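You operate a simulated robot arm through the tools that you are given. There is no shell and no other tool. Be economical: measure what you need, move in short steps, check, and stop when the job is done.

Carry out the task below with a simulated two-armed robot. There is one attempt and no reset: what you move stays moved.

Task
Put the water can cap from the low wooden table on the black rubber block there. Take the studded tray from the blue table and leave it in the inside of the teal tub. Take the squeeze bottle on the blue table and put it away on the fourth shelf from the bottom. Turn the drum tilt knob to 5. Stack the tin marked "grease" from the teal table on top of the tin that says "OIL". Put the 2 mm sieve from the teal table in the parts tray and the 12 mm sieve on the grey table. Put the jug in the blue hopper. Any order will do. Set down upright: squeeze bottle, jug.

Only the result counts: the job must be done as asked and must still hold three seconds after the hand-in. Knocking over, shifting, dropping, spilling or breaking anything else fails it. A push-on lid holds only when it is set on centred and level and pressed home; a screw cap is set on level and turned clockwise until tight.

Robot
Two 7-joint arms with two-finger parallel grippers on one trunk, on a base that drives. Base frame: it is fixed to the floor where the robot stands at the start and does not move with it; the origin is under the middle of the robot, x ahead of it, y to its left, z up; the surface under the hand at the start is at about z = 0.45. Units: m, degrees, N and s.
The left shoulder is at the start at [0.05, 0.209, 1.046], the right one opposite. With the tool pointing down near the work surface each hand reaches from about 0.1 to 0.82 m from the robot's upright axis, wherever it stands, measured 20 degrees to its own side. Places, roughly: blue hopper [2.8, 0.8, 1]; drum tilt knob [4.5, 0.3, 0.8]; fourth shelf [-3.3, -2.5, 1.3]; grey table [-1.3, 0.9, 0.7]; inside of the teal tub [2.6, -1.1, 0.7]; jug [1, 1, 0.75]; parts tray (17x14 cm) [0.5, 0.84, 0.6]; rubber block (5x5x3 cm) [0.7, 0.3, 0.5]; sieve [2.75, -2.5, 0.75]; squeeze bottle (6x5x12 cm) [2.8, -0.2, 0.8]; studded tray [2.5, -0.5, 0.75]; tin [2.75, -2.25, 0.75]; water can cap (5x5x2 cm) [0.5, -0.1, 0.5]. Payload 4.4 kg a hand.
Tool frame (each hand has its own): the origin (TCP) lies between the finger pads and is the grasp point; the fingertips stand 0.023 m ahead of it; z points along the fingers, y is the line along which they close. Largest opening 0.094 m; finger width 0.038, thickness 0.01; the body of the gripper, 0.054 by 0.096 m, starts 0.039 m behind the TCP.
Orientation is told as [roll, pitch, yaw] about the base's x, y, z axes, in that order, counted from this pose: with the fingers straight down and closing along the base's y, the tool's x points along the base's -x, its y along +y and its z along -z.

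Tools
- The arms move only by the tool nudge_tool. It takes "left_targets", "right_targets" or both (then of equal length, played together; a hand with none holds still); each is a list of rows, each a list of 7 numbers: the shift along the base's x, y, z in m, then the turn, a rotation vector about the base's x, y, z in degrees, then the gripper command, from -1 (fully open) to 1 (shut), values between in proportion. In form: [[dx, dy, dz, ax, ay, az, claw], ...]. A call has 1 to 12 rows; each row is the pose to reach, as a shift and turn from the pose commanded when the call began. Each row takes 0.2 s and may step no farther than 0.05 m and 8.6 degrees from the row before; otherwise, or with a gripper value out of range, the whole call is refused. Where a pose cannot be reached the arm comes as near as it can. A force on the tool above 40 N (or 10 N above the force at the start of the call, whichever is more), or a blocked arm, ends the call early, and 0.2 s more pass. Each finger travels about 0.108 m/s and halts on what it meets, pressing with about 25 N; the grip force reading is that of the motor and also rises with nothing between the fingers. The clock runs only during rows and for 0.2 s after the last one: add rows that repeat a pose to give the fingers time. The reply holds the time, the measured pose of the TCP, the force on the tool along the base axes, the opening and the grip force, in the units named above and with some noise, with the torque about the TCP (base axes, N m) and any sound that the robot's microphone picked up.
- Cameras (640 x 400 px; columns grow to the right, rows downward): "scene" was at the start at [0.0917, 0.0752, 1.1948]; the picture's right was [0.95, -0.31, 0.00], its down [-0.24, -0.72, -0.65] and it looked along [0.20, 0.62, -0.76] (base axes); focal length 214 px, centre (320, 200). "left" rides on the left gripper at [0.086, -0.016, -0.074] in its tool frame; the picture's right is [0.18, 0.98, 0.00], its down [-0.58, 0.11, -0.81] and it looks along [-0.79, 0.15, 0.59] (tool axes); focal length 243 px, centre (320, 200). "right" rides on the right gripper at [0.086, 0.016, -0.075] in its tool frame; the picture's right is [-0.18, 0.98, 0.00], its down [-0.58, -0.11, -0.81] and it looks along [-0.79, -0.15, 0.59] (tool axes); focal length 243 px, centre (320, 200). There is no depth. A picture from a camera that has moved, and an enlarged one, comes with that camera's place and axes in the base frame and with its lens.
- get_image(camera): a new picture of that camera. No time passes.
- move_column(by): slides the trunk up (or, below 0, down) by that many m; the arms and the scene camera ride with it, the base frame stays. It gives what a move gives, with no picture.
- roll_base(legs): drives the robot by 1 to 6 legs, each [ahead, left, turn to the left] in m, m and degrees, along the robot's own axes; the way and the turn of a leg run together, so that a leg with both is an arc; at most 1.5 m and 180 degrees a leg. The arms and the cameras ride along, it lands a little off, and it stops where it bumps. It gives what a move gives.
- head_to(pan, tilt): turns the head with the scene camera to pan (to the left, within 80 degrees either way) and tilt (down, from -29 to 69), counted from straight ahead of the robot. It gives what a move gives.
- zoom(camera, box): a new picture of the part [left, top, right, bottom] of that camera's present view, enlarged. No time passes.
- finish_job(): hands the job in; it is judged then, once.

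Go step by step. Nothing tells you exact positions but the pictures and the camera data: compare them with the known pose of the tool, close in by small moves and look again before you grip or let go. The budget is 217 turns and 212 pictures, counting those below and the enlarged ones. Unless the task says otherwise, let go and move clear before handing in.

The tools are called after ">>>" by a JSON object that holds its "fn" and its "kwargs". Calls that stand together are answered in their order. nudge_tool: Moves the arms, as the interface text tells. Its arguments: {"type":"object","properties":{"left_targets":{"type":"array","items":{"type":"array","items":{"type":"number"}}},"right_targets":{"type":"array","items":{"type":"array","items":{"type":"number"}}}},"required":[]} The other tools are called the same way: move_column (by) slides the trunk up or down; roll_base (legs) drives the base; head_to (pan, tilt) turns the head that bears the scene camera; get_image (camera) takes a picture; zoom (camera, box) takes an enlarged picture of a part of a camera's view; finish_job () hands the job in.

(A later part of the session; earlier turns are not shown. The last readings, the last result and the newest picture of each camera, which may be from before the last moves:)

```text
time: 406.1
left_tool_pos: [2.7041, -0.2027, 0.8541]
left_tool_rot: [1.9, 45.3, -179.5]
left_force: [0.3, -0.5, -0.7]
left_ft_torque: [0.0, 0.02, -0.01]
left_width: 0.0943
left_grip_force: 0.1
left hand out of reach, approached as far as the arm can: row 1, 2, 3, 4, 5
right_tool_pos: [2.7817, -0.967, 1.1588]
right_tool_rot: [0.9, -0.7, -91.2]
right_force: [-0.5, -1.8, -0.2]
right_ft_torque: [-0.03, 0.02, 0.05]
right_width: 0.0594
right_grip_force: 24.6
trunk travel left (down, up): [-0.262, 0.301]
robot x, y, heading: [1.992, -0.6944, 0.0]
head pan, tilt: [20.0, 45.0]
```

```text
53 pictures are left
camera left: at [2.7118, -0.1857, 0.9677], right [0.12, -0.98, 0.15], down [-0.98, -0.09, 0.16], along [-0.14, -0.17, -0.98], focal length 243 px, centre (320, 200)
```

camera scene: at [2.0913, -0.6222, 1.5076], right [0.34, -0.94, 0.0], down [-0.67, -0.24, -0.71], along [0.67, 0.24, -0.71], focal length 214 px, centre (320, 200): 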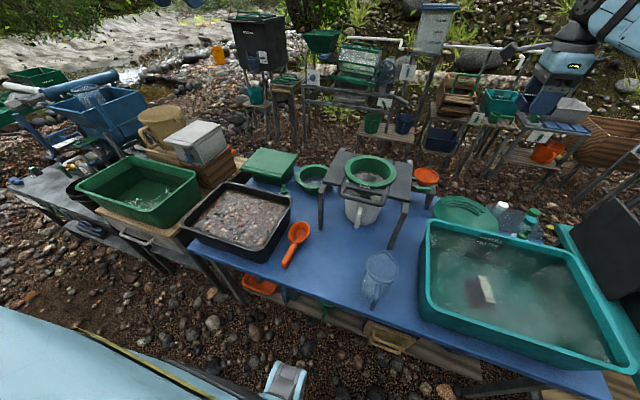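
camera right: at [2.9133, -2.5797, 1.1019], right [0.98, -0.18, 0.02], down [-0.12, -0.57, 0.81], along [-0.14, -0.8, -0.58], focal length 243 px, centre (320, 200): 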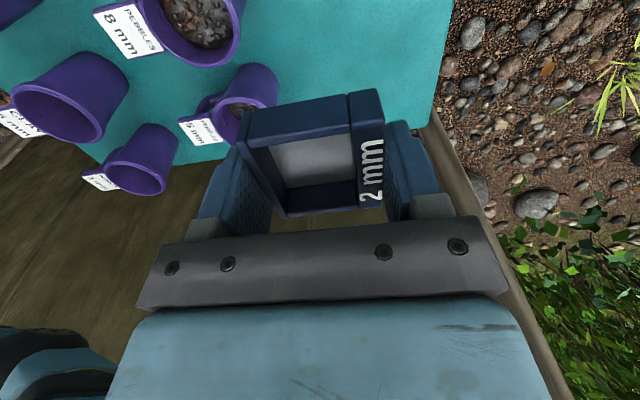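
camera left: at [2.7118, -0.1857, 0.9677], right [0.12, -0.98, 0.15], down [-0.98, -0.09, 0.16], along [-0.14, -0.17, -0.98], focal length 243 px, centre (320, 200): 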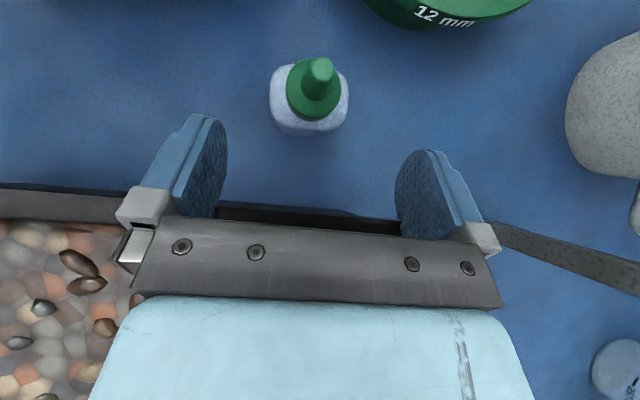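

The tub rim (z≈0.86) would foul a 45° hand, so I'll steepen to 20° and come in from above. Nozzle tip is at (2.763,-0.203,0.829).

>>> {"fn": "nudge_tool", "kwargs": {"left_targets": [[0, 0, 0.03, 0, 6, 0, -1], [0.01, 0, 0.05, 0, 12, 0, -1], [0.02, 0, 0.05, 0, 18, 0, -1], [0.03, 0, 0.05, 0, 25, 0, -1], [0.043, 0, 0.05, 0, 25, 0, -1], [0.043, 0, 0.05, 0, 25, 0, -1]]}}

>>> {"fn": "get_image", "kwargs": {"camera": "left"}}

```text
time: 407.5
left_tool_pos: [2.7396, -0.1734, 0.9043]
left_tool_rot: [2.6, 20.4, 179.9]
left_force: [-0.1, 0.7, -0.4]
left_ft_torque: [0.02, 0.01, -0.01]
left_width: 0.0942
left_grip_force: 0.1
left hand out of reach, approached as far as the arm can: row 2, 3, 4, 5, 6
right_tool_pos: [2.7819, -0.967, 1.1584]
right_tool_rot: [0.8, -0.8, -91.2]
right_force: [-0.3, -0.7, -0.2]
right_ft_torque: [0.02, 0.01, 0.02]
right_width: 0.0594
right_grip_force: 25.2
trunk travel left (down, up): [-0.262, 0.301]
robot x, y, heading: [1.9894, -0.6972, -0.2]
head pan, tilt: [20.0, 45.0]
```

```text
52 pictures are left
camera left: at [2.7956, -0.1551, 1.0029], right [0.16, -0.98, 0.11], down [-0.83, -0.07, 0.56], along [-0.54, -0.17, -0.82], focal length 243 px, centre (320, 200)
```

left: 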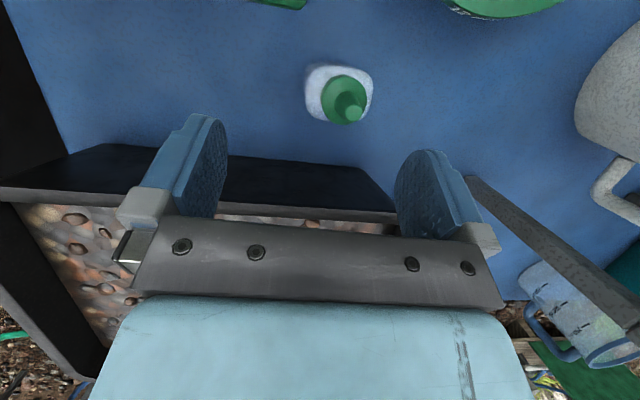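

>>> {"fn": "roll_base", "kwargs": {"legs": [[0.009, -0.029, 0]]}}

>>> {"fn": "move_column", "kwargs": {"by": -0.075}}

>>> {"fn": "get_image", "kwargs": {"camera": "left"}}

```text
time: 408.4
left_tool_pos: [2.7494, -0.2004, 0.9045]
left_tool_rot: [2.6, 20.4, 180.0]
left_force: [-0.4, -0.3, 0.9]
left_ft_torque: [0.06, 0.01, -0.01]
left_width: 0.0941
left_grip_force: 0.1
right_tool_pos: [2.7897, -0.9951, 1.1571]
right_tool_rot: [0.8, -0.8, -91.2]
right_force: [0.2, 0.0, 0.0]
right_ft_torque: [0.07, 0.06, 0.0]
right_width: 0.0594
right_grip_force: 25.4
trunk travel left (down, up): [-0.262, 0.301]
robot x, y, heading: [1.9969, -0.7217, 0.1]
head pan, tilt: [20.0, 45.0]
```

```text
time: 409.5
left_tool_pos: [2.7496, -0.2014, 0.8297]
left_tool_rot: [2.7, 20.5, 180.0]
left_force: [-0.8, 1.2, -1.3]
left_ft_torque: [0.0, 0.0, 0.01]
left_width: 0.0943
left_grip_force: 0.0
right_tool_pos: [2.7909, -0.9947, 1.0832]
right_tool_rot: [0.8, -0.7, -91.3]
right_force: [0.4, -0.1, -0.2]
right_ft_torque: [-0.02, 0.0, 0.01]
right_width: 0.0594
right_grip_force: 24.4
trunk travel left (down, up): [-0.187, 0.376]
robot x, y, heading: [1.9952, -0.7251, -0.4]
head pan, tilt: [20.0, 45.0]
```

```text
51 pictures are left
camera left: at [2.804, -0.1833, 0.9282], right [0.16, -0.98, 0.11], down [-0.83, -0.07, 0.56], along [-0.54, -0.17, -0.82], focal length 243 px, centre (320, 200)
```

left: 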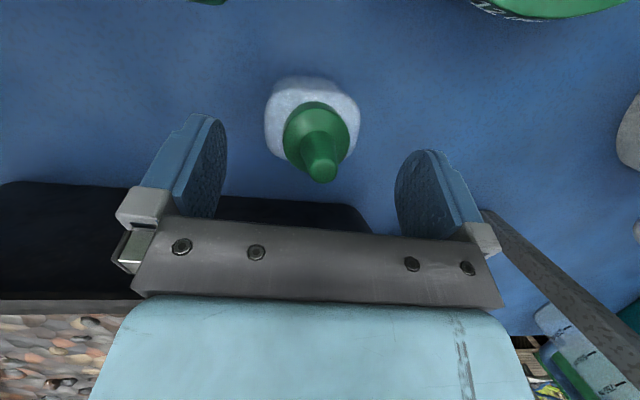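

Well centred. Lowering 3.5 cm and closing.

>>> {"fn": "move_column", "kwargs": {"by": -0.035}}

>>> {"fn": "nudge_tool", "kwargs": {"left_targets": [[0, 0, 0, 0, 0, 0, -0.5], [0, 0, 0, 0, 0, 0, 0.2], [0, 0, 0, 0, 0, 0, 0.6], [0, 0, 0, 0, 0, 0, 0.6]]}}

>>> {"fn": "get_image", "kwargs": {"camera": "left"}}

```text
time: 410.3
left_tool_pos: [2.7513, -0.2015, 0.7967]
left_tool_rot: [2.6, 20.7, 180.0]
left_force: [15.0, 4.8, 10.1]
left_ft_torque: [-0.29, 1.1, -0.05]
left_width: 0.0938
left_grip_force: 0.1
right_tool_pos: [2.7901, -0.9966, 1.0477]
right_tool_rot: [0.8, -0.7, -91.2]
right_force: [-0.1, 0.0, -0.2]
right_ft_torque: [0.01, 0.0, 0.04]
right_width: 0.0589
right_grip_force: 24.6
trunk travel left (down, up): [-0.152, 0.411]
robot x, y, heading: [1.999, -0.7258, -0.3]
head pan, tilt: [20.0, 45.0]
```

```text
time: 411.4
left_tool_pos: [2.7517, -0.2018, 0.7965]
left_tool_rot: [2.5, 20.9, 180.1]
left_force: [1.5, -1.4, 2.3]
left_ft_torque: [-0.04, 0.12, 0.09]
left_width: 0.0577
left_grip_force: 24.7
right_tool_pos: [2.7903, -0.9957, 1.047]
right_tool_rot: [0.7, -0.7, -91.2]
right_force: [0.0, 0.3, 0.2]
right_ft_torque: [0.01, 0.01, -0.02]
right_width: 0.0592
right_grip_force: 25.3
trunk travel left (down, up): [-0.152, 0.411]
robot x, y, heading: [1.996, -0.7256, -0.4]
head pan, tilt: [20.0, 45.0]
stopped in row 4 (left hand): the force on the tool passed its limit at 40 N (the readings are from after the stop); the commanded pose is now the measured one
```

```text
50 pictures are left
camera left: at [2.8059, -0.1836, 0.8956], right [0.16, -0.98, 0.11], down [-0.83, -0.07, 0.55], along [-0.53, -0.17, -0.83], focal length 243 px, centre (320, 200)
```

left: 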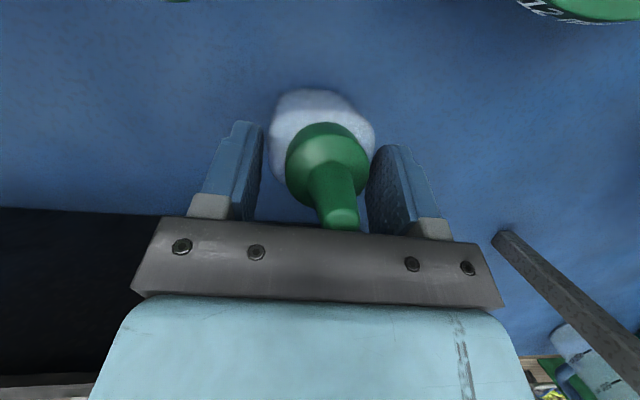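

Gripped at the body shoulders. Lifting with the column.

>>> {"fn": "move_column", "kwargs": {"by": 0.3}}

>>> {"fn": "get_image", "kwargs": {"camera": "left"}}

```text
time: 414.4
left_tool_pos: [2.7534, -0.2005, 1.0946]
left_tool_rot: [2.5, 20.7, 180.0]
left_force: [-0.9, 0.7, -0.1]
left_ft_torque: [0.0, 0.01, -0.02]
left_width: 0.0577
left_grip_force: 25.1
right_tool_pos: [2.7918, -0.995, 1.3481]
right_tool_rot: [0.9, -0.7, -91.2]
right_force: [0.2, -0.6, -0.6]
right_ft_torque: [0.0, 0.03, 0.01]
right_width: 0.0594
right_grip_force: 24.5
trunk travel left (down, up): [-0.452, 0.111]
robot x, y, heading: [1.9954, -0.7232, -0.3]
head pan, tilt: [20.0, 45.0]
```

```text
49 pictures are left
camera left: at [2.8058, -0.1832, 1.1947], right [0.16, -0.98, 0.11], down [-0.83, -0.07, 0.55], along [-0.54, -0.17, -0.83], focal length 243 px, centre (320, 200)
```

left: 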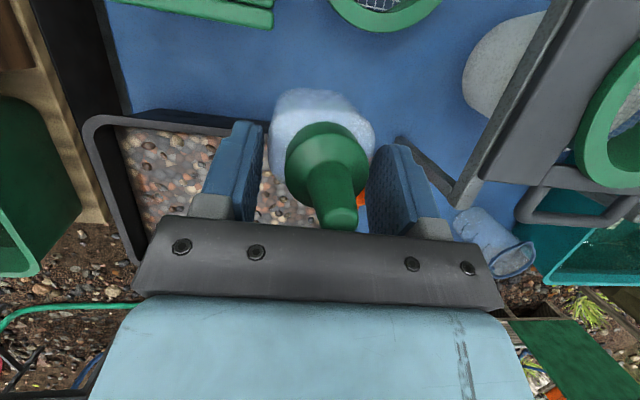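

Bottle held upright. Now the drive around to the west side: raise, back off, strafe, turn and go north then west.

>>> {"fn": "move_column", "kwargs": {"by": 0.1}}

>>> {"fn": "roll_base", "kwargs": {"legs": [[-0.38, 0, 0], [0, 0.75, 0], [-0.15, 0, 0], [0, 0, 90], [1.2, 0, 0], [0.95, 0, 0]]}}

>>> {"fn": "head_to", "kwargs": {"pan": 30, "tilt": 30}}

>>> {"fn": "get_image", "kwargs": {"camera": "scene"}}

```text
time: 415.7
left_tool_pos: [2.7504, -0.2011, 1.1953]
left_tool_rot: [2.5, 20.8, 180.0]
left_force: [-0.6, 0.7, 0.4]
left_ft_torque: [0.04, 0.03, 0.03]
left_width: 0.0576
left_grip_force: 25.1
right_tool_pos: [2.7914, -0.9958, 1.4475]
right_tool_rot: [0.9, -0.7, -91.2]
right_force: [0.5, 0.5, -1.8]
right_ft_torque: [0.01, 0.0, 0.0]
right_width: 0.0594
right_grip_force: 24.4
trunk travel left (down, up): [-0.552, 0.011]
robot x, y, heading: [1.9973, -0.7235, -0.4]
head pan, tilt: [20.0, 45.0]
```

```text
time: 439.7
left_tool_pos: [0.9787, 2.9322, 1.1949]
left_tool_rot: [2.6, 20.7, -90.3]
left_force: [0.2, 0.5, 0.4]
left_ft_torque: [-0.01, -0.02, -0.01]
left_width: 0.0573
left_grip_force: 25.1
right_tool_pos: [1.7743, 2.9699, 1.4476]
right_tool_rot: [0.9, -0.7, -1.4]
right_force: [0.1, -0.9, -0.2]
right_ft_torque: [0.0, -0.02, 0.0]
right_width: 0.0595
right_grip_force: 24.7
trunk travel left (down, up): [-0.552, 0.011]
robot x, y, heading: [1.5014, 2.1797, 89.5]
head pan, tilt: [20.0, 45.0]
```

```text
time: 440.5
left_tool_pos: [0.9781, 2.9343, 1.1957]
left_tool_rot: [2.4, 20.7, -90.1]
left_force: [1.3, 0.3, -0.3]
left_ft_torque: [-0.01, -0.03, 0.0]
left_width: 0.0574
left_grip_force: 24.7
right_tool_pos: [1.7731, 2.9711, 1.446]
right_tool_rot: [0.8, -0.7, -1.3]
right_force: [-0.8, 0.0, -0.3]
right_ft_torque: [0.01, 0.02, -0.03]
right_width: 0.0592
right_grip_force: 24.7
trunk travel left (down, up): [-0.552, 0.011]
robot x, y, heading: [1.5005, 2.1788, 89.4]
head pan, tilt: [30.0, 30.0]
```

```text
48 pictures are left
camera scene: at [1.4565, 2.3261, 1.6501], right [0.87, 0.49, 0.0], down [0.25, -0.44, -0.87], along [-0.43, 0.75, -0.5], focal length 214 px, centre (320, 200)
```

scene: 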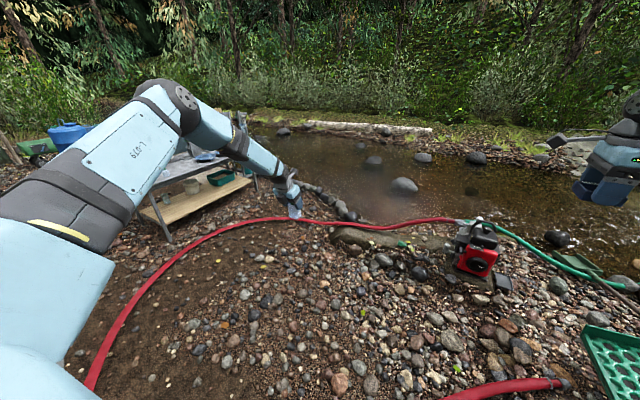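

On track. I'll turn right to heading 0 and reverse west, then strafe to the parts tray.

>>> {"fn": "roll_base", "kwargs": {"legs": [[0, 0, -89.5], [-1.45, 0, 0], [-0.34, 0, 0], [0, -1.07, 0]]}}

>>> {"fn": "head_to", "kwargs": {"pan": -10, "tilt": 50}}

>>> {"fn": "get_image", "kwargs": {"camera": "scene"}}

```text
time: 462.6
left_tool_pos: [0.492, 1.6063, 1.1972]
left_tool_rot: [2.5, 20.8, -178.8]
left_force: [0.4, 0.3, -1.1]
left_ft_torque: [0.0, -0.01, 0.03]
left_width: 0.0573
left_grip_force: 24.7
right_tool_pos: [0.5491, 0.8139, 1.4482]
right_tool_rot: [0.8, -0.7, -89.9]
right_force: [0.0, -0.7, -0.7]
right_ft_torque: [-0.03, 0.0, 0.01]
right_width: 0.0595
right_grip_force: 24.9
trunk travel left (down, up): [-0.552, 0.011]
robot x, y, heading: [-0.2519, 1.0637, 0.9]
head pan, tilt: [30.0, 30.0]
```

```text
time: 463.6
left_tool_pos: [0.493, 1.6081, 1.1962]
left_tool_rot: [2.5, 20.7, -178.8]
left_force: [0.5, -0.5, -0.2]
left_ft_torque: [0.03, 0.02, -0.03]
left_width: 0.0571
left_grip_force: 25.2
right_tool_pos: [0.5492, 0.8134, 1.4478]
right_tool_rot: [0.9, -0.7, -89.9]
right_force: [0.6, -0.7, -0.9]
right_ft_torque: [0.01, 0.0, 0.02]
right_width: 0.0594
right_grip_force: 25.4
trunk travel left (down, up): [-0.552, 0.011]
robot x, y, heading: [-0.2494, 1.0687, 1.1]
head pan, tilt: [-10.0, 50.0]
```

```text
47 pictures are left
camera scene: at [-0.1064, 1.058, 1.6207], right [-0.16, -0.99, 0.0], down [-0.76, 0.12, -0.64], along [0.64, -0.1, -0.77], focal length 214 px, centre (320, 200)
```

scene: 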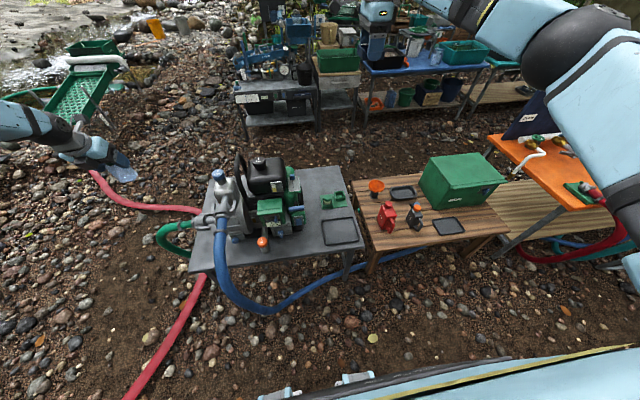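

Parts tray centre ≈(0.49,0.847). Lowering the column and moving the sieve over it.

>>> {"fn": "move_column", "kwargs": {"by": -0.35}}

>>> {"fn": "nudge_tool", "kwargs": {"right_targets": [[-0.02, 0.01, -0.04, 0, 0, 0, 0.8], [-0.04, 0.02, -0.08, 0, 0, 0, 0.8], [-0.057, 0.032, -0.12, 0, 0, 0, 0.8], [-0.057, 0.032, -0.16, 0, 0, 0, 0.8], [-0.057, 0.032, -0.2, 0, 0, 0, 0.8], [-0.057, 0.032, -0.24, 0, 0, 0, 0.8], [-0.057, 0.032, -0.28, 0, 0, 0, 0.8], [-0.057, 0.032, -0.32, 0, 0, 0, 0.8], [-0.057, 0.032, -0.36, 0, 0, 0, 0.8]]}}

>>> {"fn": "get_image", "kwargs": {"camera": "right"}}

>>> {"fn": "get_image", "kwargs": {"camera": "scene"}}

```text
time: 467.1
left_tool_pos: [0.4927, 1.6083, 0.8462]
left_tool_rot: [2.5, 20.6, -178.8]
left_force: [-0.2, -0.6, -0.5]
left_ft_torque: [0.01, -0.01, -0.02]
left_width: 0.0569
left_grip_force: 24.8
right_tool_pos: [0.549, 0.8128, 1.0971]
right_tool_rot: [0.8, -0.6, -90.0]
right_force: [-0.1, -0.7, -0.6]
right_ft_torque: [0.01, 0.02, -0.02]
right_width: 0.0594
right_grip_force: 25.6
trunk travel left (down, up): [-0.202, 0.361]
robot x, y, heading: [-0.25, 1.065, 1.0]
head pan, tilt: [-10.0, 50.0]
```

```text
time: 469.1
left_tool_pos: [0.4935, 1.6078, 0.8459]
left_tool_rot: [2.5, 20.6, -178.8]
left_force: [-0.2, -0.1, -0.1]
left_ft_torque: [0.02, -0.01, -0.01]
left_width: 0.0571
left_grip_force: 25.4
right_tool_pos: [0.4904, 0.8465, 0.741]
right_tool_rot: [0.7, -0.8, -89.9]
right_force: [-0.4, 1.2, -1.2]
right_ft_torque: [0.0, 0.03, 0.0]
right_width: 0.0591
right_grip_force: 24.9
trunk travel left (down, up): [-0.202, 0.361]
robot x, y, heading: [-0.2517, 1.0626, 0.9]
head pan, tilt: [-10.0, 50.0]
```

```text
46 pictures are left
camera right: at [0.5066, 0.9343, 0.8134], right [0.98, -0.18, 0.02], down [-0.12, -0.57, 0.81], along [-0.14, -0.8, -0.58], focal length 243 px, centre (320, 200)
```

right: 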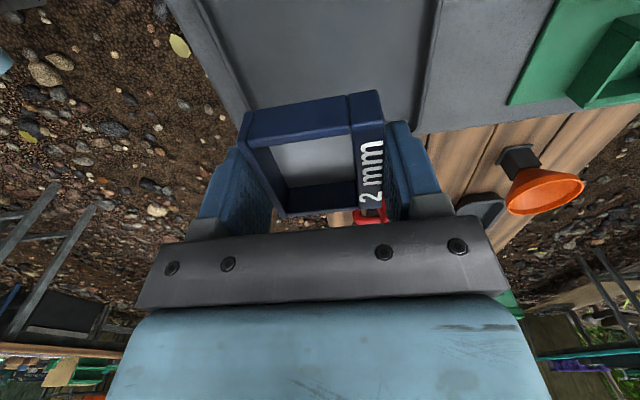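

```text
45 pictures are left
camera scene: at [-0.1058, 1.0578, 1.2707], right [-0.16, -0.99, 0.0], down [-0.76, 0.12, -0.64], along [0.63, -0.1, -0.77], focal length 214 px, centre (320, 200)
```

scene: 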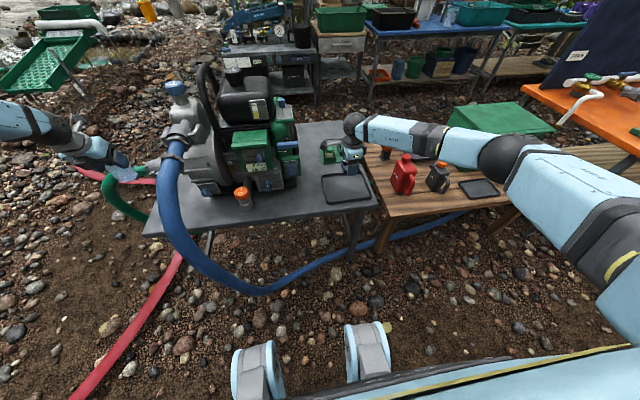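

The sieve is over the tray. Small shift to its centre, then lower to contact.

>>> {"fn": "nudge_tool", "kwargs": {"right_targets": [[0.008, 0.01, -0.03, 0, 0, 0, 0.8], [0.008, 0.01, -0.06, 0, 0, 0, 0.8], [0.008, 0.01, -0.085, 0, 0, 0, 0.8], [0.008, 0.01, -0.095, 0, 0, 0, 0.8], [0.008, 0.01, -0.102, 0, 0, 0, 0.8], [0.008, 0.01, -0.109, 0, 0, 0, 0.8], [0.008, 0.01, -0.116, 0, 0, 0, 0.8], [0.008, 0.01, -0.122, 0, 0, 0, 0.8]]}}

>>> {"fn": "get_image", "kwargs": {"camera": "right"}}

```text
time: 470.8
left_tool_pos: [0.4903, 1.6064, 0.8486]
left_tool_rot: [2.6, 20.9, -178.8]
left_force: [-0.9, -0.6, -1.0]
left_ft_torque: [0.0, 0.01, -0.01]
left_width: 0.0571
left_grip_force: 25.4
right_tool_pos: [0.5, 0.8561, 0.6274]
right_tool_rot: [1.1, -0.6, -90.1]
right_force: [-16.1, -1.6, 26.1]
right_ft_torque: [0.14, 1.3, 0.27]
right_width: 0.0594
right_grip_force: 25.0
trunk travel left (down, up): [-0.202, 0.361]
robot x, y, heading: [-0.2519, 1.0701, 0.7]
head pan, tilt: [-10.0, 50.0]
stopped in row 8 (right hand): the force on the tool passed its limit at 45 N (the readings are from after the stop); the commanded pose is now the measured one
```

```text
44 pictures are left
camera right: at [0.5155, 0.9443, 0.7024], right [0.98, -0.18, 0.02], down [-0.12, -0.57, 0.81], along [-0.14, -0.8, -0.59], focal length 243 px, centre (320, 200)
```

right: 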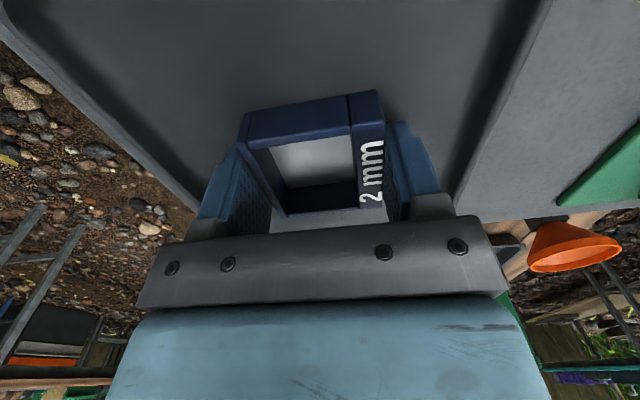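

In the tray. Release and rise.

>>> {"fn": "nudge_tool", "kwargs": {"right_targets": [[0, 0, 0.003, 0, 0, 0, 0.8], [0, 0, 0.003, 0, 0, 0, 0], [0, 0, 0.003, 0, 0, 0, -0.7], [0, 0, 0.003, 0, 0, 0, -0.7], [0, 0, 0.04, 0, 0, 0, -0.7], [0, 0, 0.08, 0, 0, 0, -0.7], [0, 0, 0.12, 0, 0, 0, -0.7], [0, 0, 0.16, 0, 0, 0, -0.7], [0, 0, 0.2, 0, 0, 0, -0.7], [0, 0, 0.24, 0, 0, 0, -0.7], [-0.04, 0, 0.26, 0, 0, 0, -0.7], [-0.08, 0, 0.28, 0, 0, 0, -0.7]]}}

>>> {"fn": "zoom", "kwargs": {"camera": "scene", "box": [290, 130, 410, 230]}}

```text
time: 473.4
left_tool_pos: [0.492, 1.6073, 0.8474]
left_tool_rot: [2.5, 20.8, -178.7]
left_force: [-0.4, 0.5, 1.0]
left_ft_torque: [-0.01, 0.0, 0.03]
left_width: 0.0573
left_grip_force: 25.4
right_tool_pos: [0.4219, 0.8548, 0.9048]
right_tool_rot: [1.0, -0.6, -89.9]
right_force: [-0.4, -0.1, -0.8]
right_ft_torque: [0.0, -0.03, 0.01]
right_width: 0.08
right_grip_force: 0.0
trunk travel left (down, up): [-0.202, 0.361]
robot x, y, heading: [-0.2532, 1.0684, 1.0]
head pan, tilt: [-10.0, 50.0]
```

```text
4.00 times, centred on (350, 180) of scene
camera zoom: at [-0.1075, 1.0576, 1.2708], right [-0.16, -0.99, 0.0], down [-0.76, 0.12, -0.64], along [0.64, -0.1, -0.77], focal length 858 px, centre (200, 280)
```

zoom: 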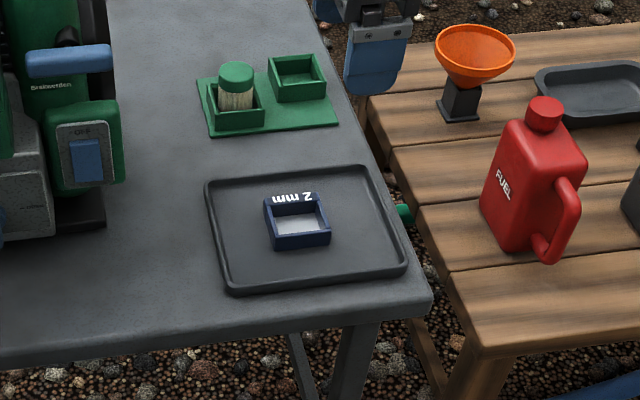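

The 2 mm sieve is in the parts tray. Now to the shelf with the bottle: raise, go north past the post, and turn west to look.

>>> {"fn": "move_column", "kwargs": {"by": 0.35}}

>>> {"fn": "roll_base", "kwargs": {"legs": [[0.15, 0, 0], [0, 1.35, 0], [0, 0, 90], [0, 0, 89]]}}

>>> {"fn": "head_to", "kwargs": {"pan": 0, "tilt": 25}}

>>> {"fn": "get_image", "kwargs": {"camera": "scene"}}

```text
time: 476.8
left_tool_pos: [0.4939, 1.6068, 1.197]
left_tool_rot: [2.5, 20.7, -178.8]
left_force: [-1.0, 0.2, -0.8]
left_ft_torque: [0.02, 0.02, 0.01]
left_width: 0.057
left_grip_force: 24.6
right_tool_pos: [0.4216, 0.8555, 1.2533]
right_tool_rot: [0.9, -0.5, -90.0]
right_force: [0.8, 0.3, -1.3]
right_ft_torque: [-0.01, 0.02, -0.01]
right_width: 0.0801
right_grip_force: 0.1
trunk travel left (down, up): [-0.552, 0.011]
robot x, y, heading: [-0.2492, 1.0657, 0.8]
head pan, tilt: [-10.0, 50.0]
```

```text
time: 497.3
left_tool_pos: [-0.8633, 1.88, 1.1964]
left_tool_rot: [2.5, 20.7, -0.1]
left_force: [0.7, 0.2, -1.1]
left_ft_torque: [-0.03, 0.02, 0.03]
left_width: 0.0572
left_grip_force: 24.4
right_tool_pos: [-0.7773, 2.6296, 1.2527]
right_tool_rot: [0.9, -0.6, 88.7]
right_force: [0.1, -0.1, -0.4]
right_ft_torque: [0.02, 0.01, -0.05]
right_width: 0.08
right_grip_force: 0.0
trunk travel left (down, up): [-0.552, 0.011]
robot x, y, heading: [-0.1079, 2.4016, 179.5]
head pan, tilt: [-10.0, 50.0]
```

```text
time: 498.2
left_tool_pos: [-0.8642, 1.8789, 1.1957]
left_tool_rot: [2.6, 20.7, -0.1]
left_force: [0.7, -0.2, -0.6]
left_ft_torque: [-0.02, -0.02, -0.01]
left_width: 0.0573
left_grip_force: 25.1
right_tool_pos: [-0.7764, 2.6296, 1.253]
right_tool_rot: [0.9, -0.6, 88.7]
right_force: [-0.9, -0.1, 0.3]
right_ft_torque: [0.0, -0.02, -0.02]
right_width: 0.08
right_grip_force: 0.0
trunk travel left (down, up): [-0.552, 0.011]
robot x, y, heading: [-0.103, 2.4006, 179.7]
head pan, tilt: [0.0, 25.0]
```

```text
42 pictures are left
camera scene: at [-0.2693, 2.4042, 1.6581], right [0.01, 1.0, 0.0], down [0.42, 0.0, -0.91], along [-0.91, 0.01, -0.42], focal length 214 px, centre (320, 200)
```

scene: 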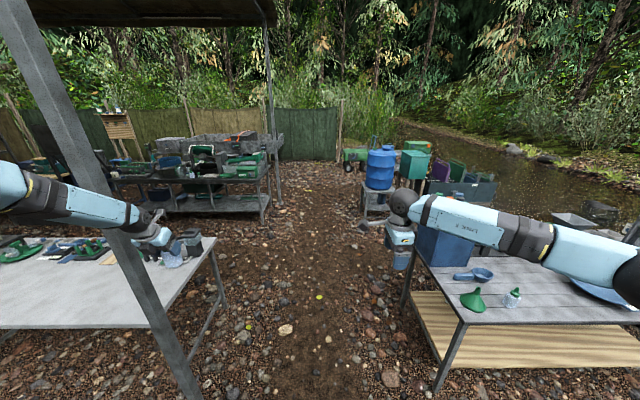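

The corridor west is open; the post at (-0.98,1.6) is near my left elbow. I'll shift right 0.3 m, lift the right hand, then go west.

>>> {"fn": "nudge_tool", "kwargs": {"right_targets": [[0.03, -0.02, 0.03, 0, 0, 0, -0.7], [0.06, -0.04, 0.06, 0, 0, 0, -0.7], [0.09, -0.06, 0.09, 0, 0, 0, -0.7], [0.12, -0.08, 0.12, 0, 0, 0, -0.7]]}}

>>> {"fn": "roll_base", "kwargs": {"legs": [[0, -0.3, 0], [1.4, 0, 0], [0.3, 0.3, 0]]}}

>>> {"fn": "head_to", "kwargs": {"pan": 55, "tilt": 15}}

>>> {"fn": "get_image", "kwargs": {"camera": "scene"}}

```text
time: 499.2
left_tool_pos: [-0.863, 1.8777, 1.1953]
left_tool_rot: [2.6, 20.7, 0.0]
left_force: [0.3, 0.5, -0.2]
left_ft_torque: [0.02, 0.01, 0.0]
left_width: 0.057
left_grip_force: 25.3
right_tool_pos: [-0.6557, 2.5485, 1.3748]
right_tool_rot: [1.0, -0.7, 88.7]
right_force: [0.3, -0.4, 0.3]
right_ft_torque: [0.02, 0.02, 0.0]
right_width: 0.08
right_grip_force: 0.0
trunk travel left (down, up): [-0.552, 0.011]
robot x, y, heading: [-0.1082, 2.4023, 179.6]
head pan, tilt: [0.0, 25.0]
```

```text
time: 511.9
left_tool_pos: [-2.5186, 1.7966, 1.1965]
left_tool_rot: [2.5, 20.7, 2.8]
left_force: [0.3, 0.1, -0.4]
left_ft_torque: [0.02, 0.0, 0.02]
left_width: 0.0573
left_grip_force: 24.6
right_tool_pos: [-2.3463, 2.4764, 1.3745]
right_tool_rot: [1.0, -0.6, 91.7]
right_force: [0.2, 0.0, -0.5]
right_ft_torque: [-0.03, 0.01, 0.01]
right_width: 0.08
right_grip_force: 0.0
trunk travel left (down, up): [-0.552, 0.011]
robot x, y, heading: [-1.7921, 2.3577, -177.6]
head pan, tilt: [0.0, 25.0]
```

```text
time: 513.1
left_tool_pos: [-2.5194, 1.7958, 1.1963]
left_tool_rot: [2.5, 20.6, 2.7]
left_force: [-0.2, -0.1, -1.1]
left_ft_torque: [0.02, 0.01, -0.03]
left_width: 0.0575
left_grip_force: 25.0
right_tool_pos: [-2.3466, 2.4768, 1.3738]
right_tool_rot: [0.8, -0.5, 91.6]
right_force: [-0.1, 0.3, 0.5]
right_ft_torque: [0.03, -0.03, 0.0]
right_width: 0.0801
right_grip_force: 0.0
trunk travel left (down, up): [-0.552, 0.011]
robot x, y, heading: [-1.7923, 2.3535, -177.5]
head pan, tilt: [55.0, 15.0]
```

```text
41 pictures are left
camera scene: at [-1.91, 2.2754, 1.6744], right [-0.84, 0.54, 0.0], down [0.14, 0.22, -0.97], along [-0.52, -0.81, -0.26], focal length 214 px, centre (320, 200)
```

scene: 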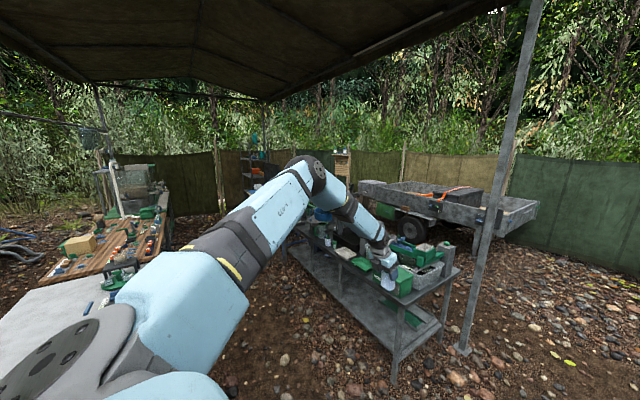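

The rack is down the southern aisle at about x≈-2.25. Driving there.

>>> {"fn": "roll_base", "kwargs": {"legs": [[0.47, 0, -2.5], [0, 0, 90], [1.45, 0, 0], [1.45, 0, 0]]}}

>>> {"fn": "head_to", "kwargs": {"pan": -25, "tilt": 15}}

>>> {"fn": "get_image", "kwargs": {"camera": "scene"}}

```text
time: 533.2
left_tool_pos: [-1.7332, -1.2698, 1.1977]
left_tool_rot: [2.4, 20.7, 90.8]
left_force: [-0.5, 0.0, -0.6]
left_ft_torque: [0.05, 0.0, 0.0]
left_width: 0.057
left_grip_force: 24.7
right_tool_pos: [-2.4077, -1.0735, 1.3751]
right_tool_rot: [1.0, -0.6, 179.7]
right_force: [-0.1, -0.1, -0.2]
right_ft_torque: [0.01, 0.04, -0.01]
right_width: 0.08
right_grip_force: 0.1
trunk travel left (down, up): [-0.552, 0.011]
robot x, y, heading: [-2.2683, -0.5246, -89.3]
head pan, tilt: [55.0, 15.0]
```

```text
time: 534.8
left_tool_pos: [-1.7336, -1.2716, 1.1966]
left_tool_rot: [2.6, 20.6, 90.9]
left_force: [0.5, 0.8, -0.6]
left_ft_torque: [-0.03, -0.03, 0.0]
left_width: 0.0572
left_grip_force: 24.9
right_tool_pos: [-2.407, -1.0738, 1.3747]
right_tool_rot: [0.9, -0.5, 179.7]
right_force: [-0.4, 0.7, -0.5]
right_ft_torque: [-0.02, -0.02, -0.04]
right_width: 0.0802
right_grip_force: 0.1
trunk travel left (down, up): [-0.552, 0.011]
robot x, y, heading: [-2.2678, -0.5212, -89.3]
head pan, tilt: [-25.0, 15.0]
```

```text
40 pictures are left
camera scene: at [-2.3065, -0.6753, 1.6744], right [-0.91, 0.41, 0.0], down [0.11, 0.24, -0.97], along [-0.4, -0.88, -0.26], focal length 214 px, centre (320, 200)
```

scene: 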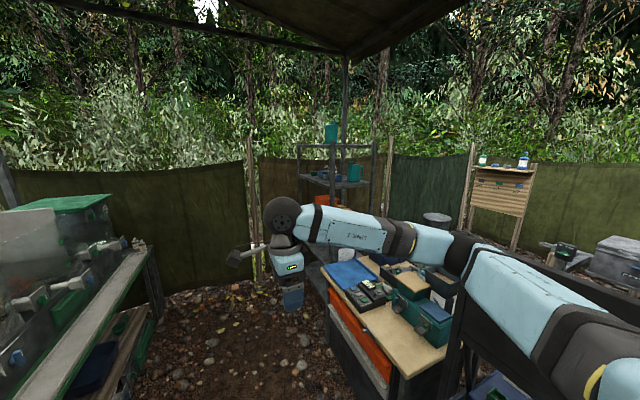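

>>> {"fn": "zoom", "kwargs": {"camera": "scene", "box": [250, 110, 430, 260]}}

```text
2.67 times, centred on (340, 185) of scene
camera zoom: at [-2.3065, -0.6753, 1.6744], right [-0.91, 0.41, 0.0], down [0.11, 0.24, -0.97], along [-0.4, -0.88, -0.26], focal length 572 px, centre (267, 240)
```

zoom: 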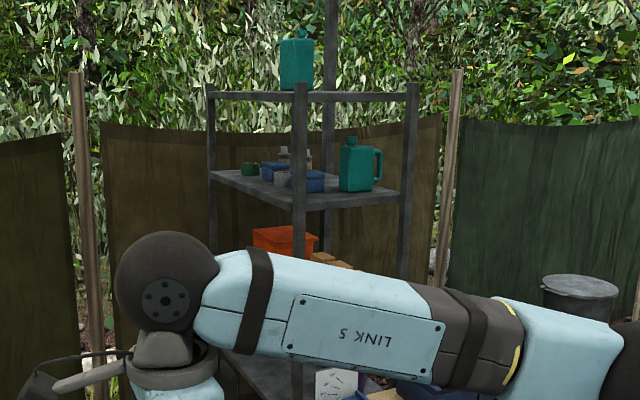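

The rack's long front faces east at x≈-3.14; the 4th shelf (with the teal jug, z≈1.3) has a free front strip. I'll turn to face west and strafe south to it.

>>> {"fn": "roll_base", "kwargs": {"legs": [[0, 0, -90.7], [0, 1.36, 0]]}}

>>> {"fn": "head_to", "kwargs": {"pan": 20, "tilt": 20}}

>>> {"fn": "get_image", "kwargs": {"camera": "scene"}}

```text
time: 538.8
left_tool_pos: [-2.9929, -1.0942, 1.195]
left_tool_rot: [2.0, 20.6, 3.1]
left_force: [0.3, 0.2, -0.3]
left_ft_torque: [-0.01, -0.01, -0.01]
left_width: 0.0574
left_grip_force: 24.9
right_tool_pos: [-2.8221, -0.4034, 1.3748]
right_tool_rot: [1.0, -0.8, 91.4]
right_force: [0.3, 0.3, 0.5]
right_ft_torque: [-0.01, 0.02, 0.02]
right_width: 0.0798
right_grip_force: 0.1
trunk travel left (down, up): [-0.552, 0.011]
robot x, y, heading: [-2.2686, -0.5231, -177.6]
head pan, tilt: [-25.0, 15.0]
stopped in leg 1: the force on the tool passed its limit at 70 N (the readings are from after the stop); the commanded pose is now the measured one
```

```text
time: 539.9
left_tool_pos: [-2.9931, -1.0941, 1.1946]
left_tool_rot: [1.9, 20.4, 2.9]
left_force: [0.2, 0.6, -0.9]
left_ft_torque: [0.01, -0.03, 0.01]
left_width: 0.0572
left_grip_force: 24.5
right_tool_pos: [-2.8227, -0.4045, 1.3752]
right_tool_rot: [0.9, -0.6, 91.6]
right_force: [0.5, 0.3, -1.1]
right_ft_torque: [0.0, 0.02, 0.01]
right_width: 0.0801
right_grip_force: 0.0
trunk travel left (down, up): [-0.552, 0.011]
robot x, y, heading: [-2.2688, -0.5252, -177.5]
head pan, tilt: [20.0, 20.0]
```

```text
38 pictures are left
camera scene: at [-2.4222, -0.5613, 1.6663], right [-0.38, 0.92, 0.0], down [0.32, 0.13, -0.94], along [-0.87, -0.36, -0.34], focal length 214 px, centre (320, 200)
```

scene: 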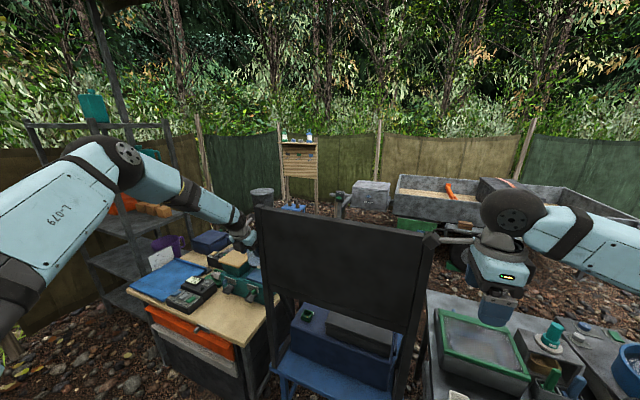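

My left hand brushed a tall dark lid. I'll strafe away from it to the south and check the bottle.

>>> {"fn": "roll_base", "kwargs": {"legs": [[0, 0.15, 0], [0, 1.2, -2.5]]}}

>>> {"fn": "get_image", "kwargs": {"camera": "left"}}

>>> {"fn": "get_image", "kwargs": {"camera": "scene"}}

```text
time: 549.2
left_tool_pos: [-2.9843, -2.1501, 1.1951]
left_tool_rot: [1.9, 20.5, 0.7]
left_force: [0.8, -0.2, -0.1]
left_ft_torque: [-0.01, -0.01, -0.01]
left_width: 0.0574
left_grip_force: 25.0
right_tool_pos: [-2.7883, -1.4642, 1.373]
right_tool_rot: [0.9, -0.7, 89.2]
right_force: [0.3, 0.4, -0.4]
right_ft_torque: [0.0, 0.01, 0.0]
right_width: 0.0801
right_grip_force: 0.0
trunk travel left (down, up): [-0.552, 0.011]
robot x, y, heading: [-2.2421, -1.6058, -179.8]
head pan, tilt: [20.0, 20.0]
stopped in leg 2: the force on the tool passed its limit at 78 N (the readings are from after the stop); the commanded pose is now the measured one
```

```text
37 pictures are left
camera left: at [-3.0401, -2.1704, 1.2941], right [-0.17, 0.98, 0.1], down [0.83, 0.09, 0.55], along [0.54, 0.17, -0.83], focal length 243 px, centre (320, 200)
```

left: 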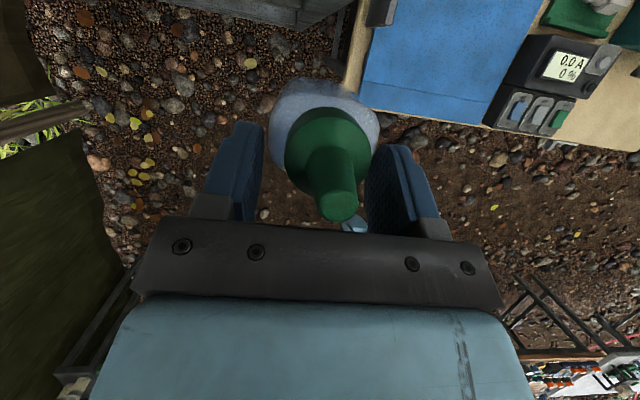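

```text
36 pictures are left
camera scene: at [-2.3935, -1.6393, 1.6664], right [-0.35, 0.94, 0.0], down [0.32, 0.12, -0.94], along [-0.88, -0.32, -0.34], focal length 214 px, centre (320, 200)
```

scene: 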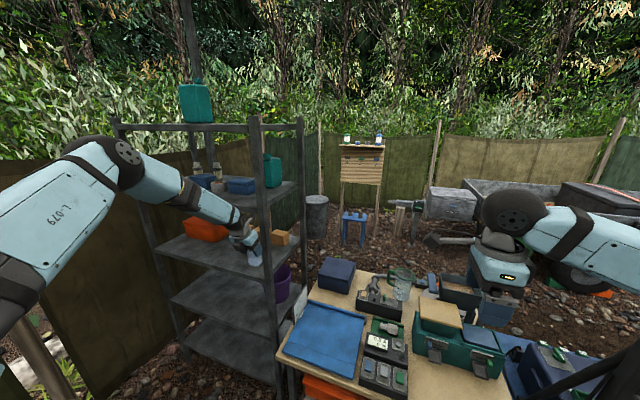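

The hand camera touched the rack's near post; bottle is still secure. Backing off and zooming at the shelf.

>>> {"fn": "roll_base", "kwargs": {"legs": [[-0.12, 0, 0]]}}

>>> {"fn": "zoom", "kwargs": {"camera": "scene", "box": [100, 90, 320, 260]}}

```text
time: 550.4
left_tool_pos: [-2.8643, -2.1504, 1.1939]
left_tool_rot: [1.9, 20.3, 0.6]
left_force: [0.2, 0.5, -0.3]
left_ft_torque: [0.01, -0.01, 0.0]
left_width: 0.0571
left_grip_force: 25.3
right_tool_pos: [-2.6699, -1.4649, 1.3725]
right_tool_rot: [0.9, -0.7, 89.2]
right_force: [0.5, -0.9, -0.7]
right_ft_torque: [-0.01, -0.01, 0.05]
right_width: 0.08
right_grip_force: 0.1
trunk travel left (down, up): [-0.552, 0.011]
robot x, y, heading: [-2.1193, -1.6069, -179.7]
head pan, tilt: [20.0, 20.0]
```

```text
2.35 times, centred on (210, 175) of scene
camera zoom: at [-2.2757, -1.6387, 1.666], right [-0.35, 0.94, 0.0], down [0.32, 0.12, -0.94], along [-0.88, -0.33, -0.34], focal length 505 px, centre (579, 259)
```

zoom: 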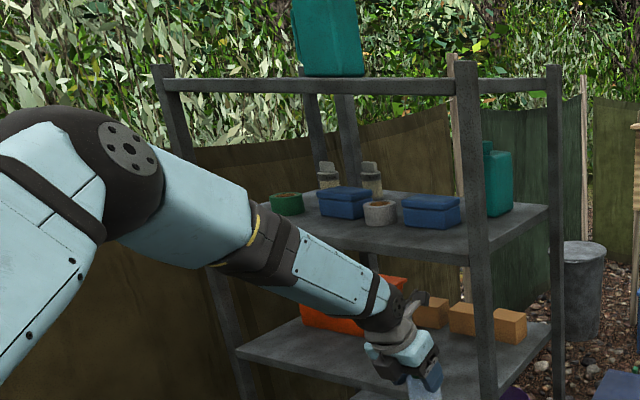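

Shelf 4: front edge x≈-3.085, top z≈1.325, free front strip to x≈-3.215. Target bottle centre (-3.13,-2.42). Strafe to line up and raise the left hand.

>>> {"fn": "roll_base", "kwargs": {"legs": [[0, 0.27, 0]]}}

>>> {"fn": "nudge_tool", "kwargs": {"left_targets": [[0, 0, 0.03, 0, 0, 0, 0.6], [0, 0, 0.06, 0, 0, 0, 0.6], [0, 0, 0.09, 0, 0, 0, 0.6], [0, 0, 0.12, 0, 0, 0, 0.6], [0, 0, 0.15, 0, 0, 0, 0.6], [0, 0, 0.18, 0, 0, 0, 0.6], [0, 0, 0.21, 0, 0, 0, 0.6], [0, 0, 0.233, 0, 0, 0, 0.6], [0, 0, 0.233, 0, 0, 0, 0.6]]}}

>>> {"fn": "get_image", "kwargs": {"camera": "left"}}

```text
time: 553.4
left_tool_pos: [-2.8627, -2.4203, 1.195]
left_tool_rot: [1.8, 20.5, 0.5]
left_force: [-0.1, -0.6, -0.7]
left_ft_torque: [0.0, -0.01, 0.02]
left_width: 0.0571
left_grip_force: 25.6
right_tool_pos: [-2.6671, -1.734, 1.3739]
right_tool_rot: [0.8, -0.6, 89.1]
right_force: [-0.3, 0.2, 0.2]
right_ft_torque: [0.01, -0.01, -0.01]
right_width: 0.08
right_grip_force: 0.1
trunk travel left (down, up): [-0.552, 0.011]
robot x, y, heading: [-2.1205, -1.8771, -179.9]
head pan, tilt: [20.0, 20.0]
```

```text
time: 555.4
left_tool_pos: [-2.8639, -2.4299, 1.4264]
left_tool_rot: [2.1, 20.5, 0.3]
left_force: [-0.4, -0.7, -0.3]
left_ft_torque: [0.01, -0.01, 0.01]
left_width: 0.0571
left_grip_force: 24.9
left hand out of reach, approached as far as the arm can: row 6, 7, 8, 9
right_tool_pos: [-2.6672, -1.7354, 1.3729]
right_tool_rot: [0.8, -0.7, 89.1]
right_force: [-0.4, -0.5, -0.5]
right_ft_torque: [0.01, 0.01, 0.0]
right_width: 0.0801
right_grip_force: 0.1
trunk travel left (down, up): [-0.552, 0.011]
robot x, y, heading: [-2.1185, -1.8778, -179.6]
head pan, tilt: [20.0, 20.0]
```

```text
34 pictures are left
camera left: at [-2.9205, -2.451, 1.5259], right [-0.16, 0.98, 0.1], down [0.83, 0.08, 0.56], along [0.54, 0.17, -0.83], focal length 243 px, centre (320, 200)
```

left: 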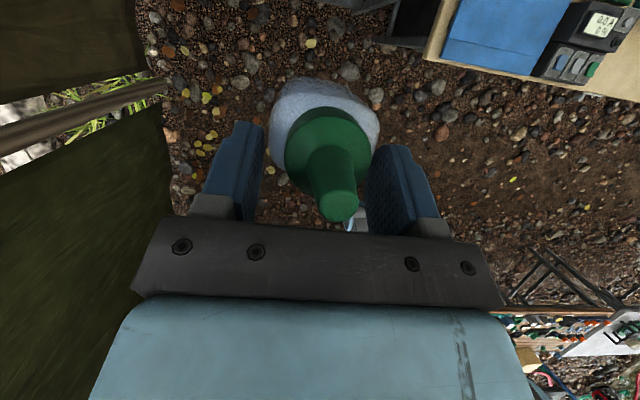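

At height 1.426. Drive forward most of the way and check clearances.

>>> {"fn": "roll_base", "kwargs": {"legs": [[0.19, 0, 0]]}}

>>> {"fn": "head_to", "kwargs": {"pan": 35, "tilt": 15}}

>>> {"fn": "zoom", "kwargs": {"camera": "scene", "box": [190, 90, 430, 290]}}

>>> {"fn": "get_image", "kwargs": {"camera": "left"}}

```text
time: 557.0
left_tool_pos: [-3.0516, -2.4305, 1.4303]
left_tool_rot: [2.0, 20.7, 0.1]
left_force: [0.5, -0.7, -0.6]
left_ft_torque: [-0.04, 0.03, 0.03]
left_width: 0.057
left_grip_force: 25.0
right_tool_pos: [-2.8549, -1.7346, 1.3757]
right_tool_rot: [1.0, -0.7, 89.1]
right_force: [0.6, 0.5, 0.4]
right_ft_torque: [0.03, 0.05, 0.01]
right_width: 0.0801
right_grip_force: 0.1
trunk travel left (down, up): [-0.552, 0.011]
robot x, y, heading: [-2.3095, -1.8805, -179.9]
head pan, tilt: [20.0, 20.0]
```

```text
time: 557.7
left_tool_pos: [-3.0555, -2.4292, 1.4276]
left_tool_rot: [2.2, 20.5, 0.4]
left_force: [0.3, 0.2, -1.5]
left_ft_torque: [-0.01, 0.01, 0.0]
left_width: 0.057
left_grip_force: 25.4
right_tool_pos: [-2.8581, -1.735, 1.3738]
right_tool_rot: [0.8, -0.7, 89.0]
right_force: [-0.1, 0.6, 0.5]
right_ft_torque: [-0.02, -0.05, 0.04]
right_width: 0.0799
right_grip_force: 0.0
trunk travel left (down, up): [-0.552, 0.011]
robot x, y, heading: [-2.3059, -1.8823, -180.1]
head pan, tilt: [35.0, 15.0]
```

```text
2.00 times, centred on (310, 190) of scene
camera zoom: at [-2.4532, -1.9321, 1.6742], right [-0.58, 0.82, 0.0], down [0.21, 0.15, -0.97], along [-0.79, -0.56, -0.26], focal length 429 px, centre (340, 220)
```

zoom: 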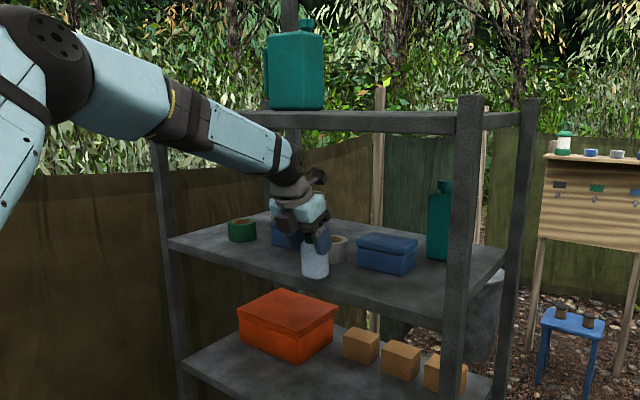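

```text
32 pictures are left
camera left: at [-3.1115, -2.4512, 1.5256], right [-0.16, 0.98, 0.1], down [0.83, 0.08, 0.56], along [0.54, 0.17, -0.83], focal length 243 px, centre (320, 200)
```

left: 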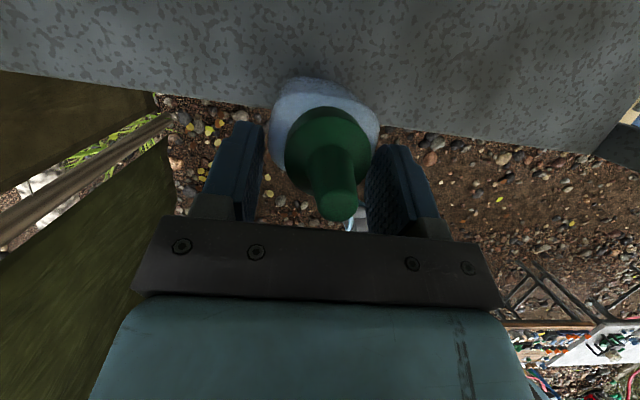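

Clear of the upper shelf; edge at x≈-3.06. Advance 5.5 cm more.

>>> {"fn": "roll_base", "kwargs": {"legs": [[0.055, 0, 0]]}}

>>> {"fn": "zoom", "kwargs": {"camera": "scene", "box": [230, 130, 390, 250]}}

```text
time: 558.7
left_tool_pos: [-3.1021, -2.4303, 1.4339]
left_tool_rot: [2.1, 20.9, 0.4]
left_force: [0.1, 0.5, -0.3]
left_ft_torque: [0.01, 0.02, 0.01]
left_width: 0.0572
left_grip_force: 25.4
right_tool_pos: [-2.9043, -1.7358, 1.3788]
right_tool_rot: [1.3, -0.6, 89.1]
right_force: [-0.1, -0.5, 0.0]
right_ft_torque: [0.01, 0.05, 0.02]
right_width: 0.0797
right_grip_force: 0.1
trunk travel left (down, up): [-0.552, 0.011]
robot x, y, heading: [-2.3603, -1.8805, -179.7]
head pan, tilt: [35.0, 15.0]
```

```text
3.33 times, centred on (310, 190) of scene
camera zoom: at [-2.497, -1.9322, 1.6756], right [-0.58, 0.82, 0.0], down [0.2, 0.15, -0.97], along [-0.79, -0.56, -0.25], focal length 715 px, centre (353, 233)
```

zoom: 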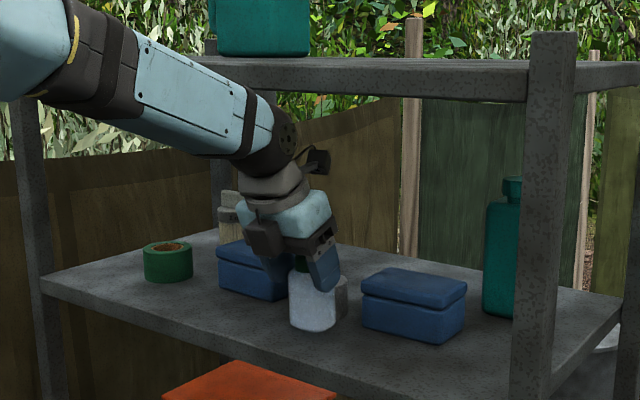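

Slight lift suggests the wrist is touching the upper shelf edge; lowering the column relieves this and sets the bottle down.

>>> {"fn": "move_column", "kwargs": {"by": -0.012}}

>>> {"fn": "move_column", "kwargs": {"by": -0.006}}

>>> {"fn": "zoom", "kwargs": {"camera": "scene", "box": [230, 130, 390, 250]}}

```text
time: 559.3
left_tool_pos: [-3.1067, -2.4316, 1.4176]
left_tool_rot: [2.1, 20.7, 0.3]
left_force: [1.8, 1.1, 5.4]
left_ft_torque: [-0.11, 0.0, 0.05]
left_width: 0.0573
left_grip_force: 25.2
right_tool_pos: [-2.909, -1.7357, 1.3619]
right_tool_rot: [1.0, -0.7, 89.2]
right_force: [-0.2, -0.1, -0.1]
right_ft_torque: [0.03, -0.01, 0.02]
right_width: 0.0801
right_grip_force: 0.0
trunk travel left (down, up): [-0.54, 0.023]
robot x, y, heading: [-2.3619, -1.8771, -179.9]
head pan, tilt: [35.0, 15.0]
```

```text
time: 559.8
left_tool_pos: [-3.1083, -2.4283, 1.4154]
left_tool_rot: [2.0, 21.1, 0.2]
left_force: [-4.9, -3.0, 22.9]
left_ft_torque: [-0.28, 0.55, 0.04]
left_width: 0.0577
left_grip_force: 24.6
right_tool_pos: [-2.9098, -1.7346, 1.3565]
right_tool_rot: [1.1, -0.6, 89.1]
right_force: [1.0, 0.0, -1.2]
right_ft_torque: [-0.03, -0.03, 0.0]
right_width: 0.0798
right_grip_force: 0.0
trunk travel left (down, up): [-0.534, 0.029]
robot x, y, heading: [-2.3628, -1.8803, -179.9]
head pan, tilt: [35.0, 15.0]
```

```text
3.33 times, centred on (310, 190) of scene
camera zoom: at [-2.5035, -1.9305, 1.6571], right [-0.58, 0.82, 0.0], down [0.21, 0.15, -0.97], along [-0.79, -0.56, -0.26], focal length 715 px, centre (353, 233)
```

zoom: 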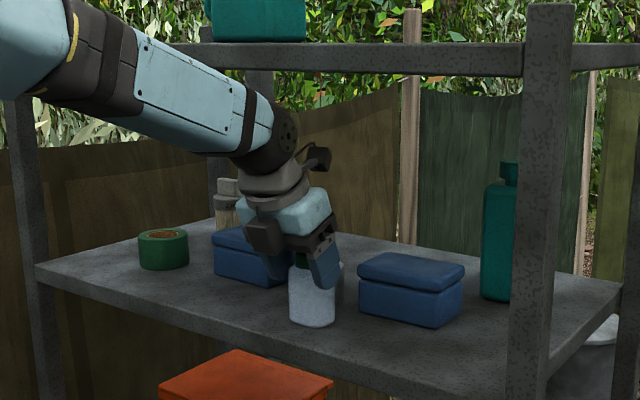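

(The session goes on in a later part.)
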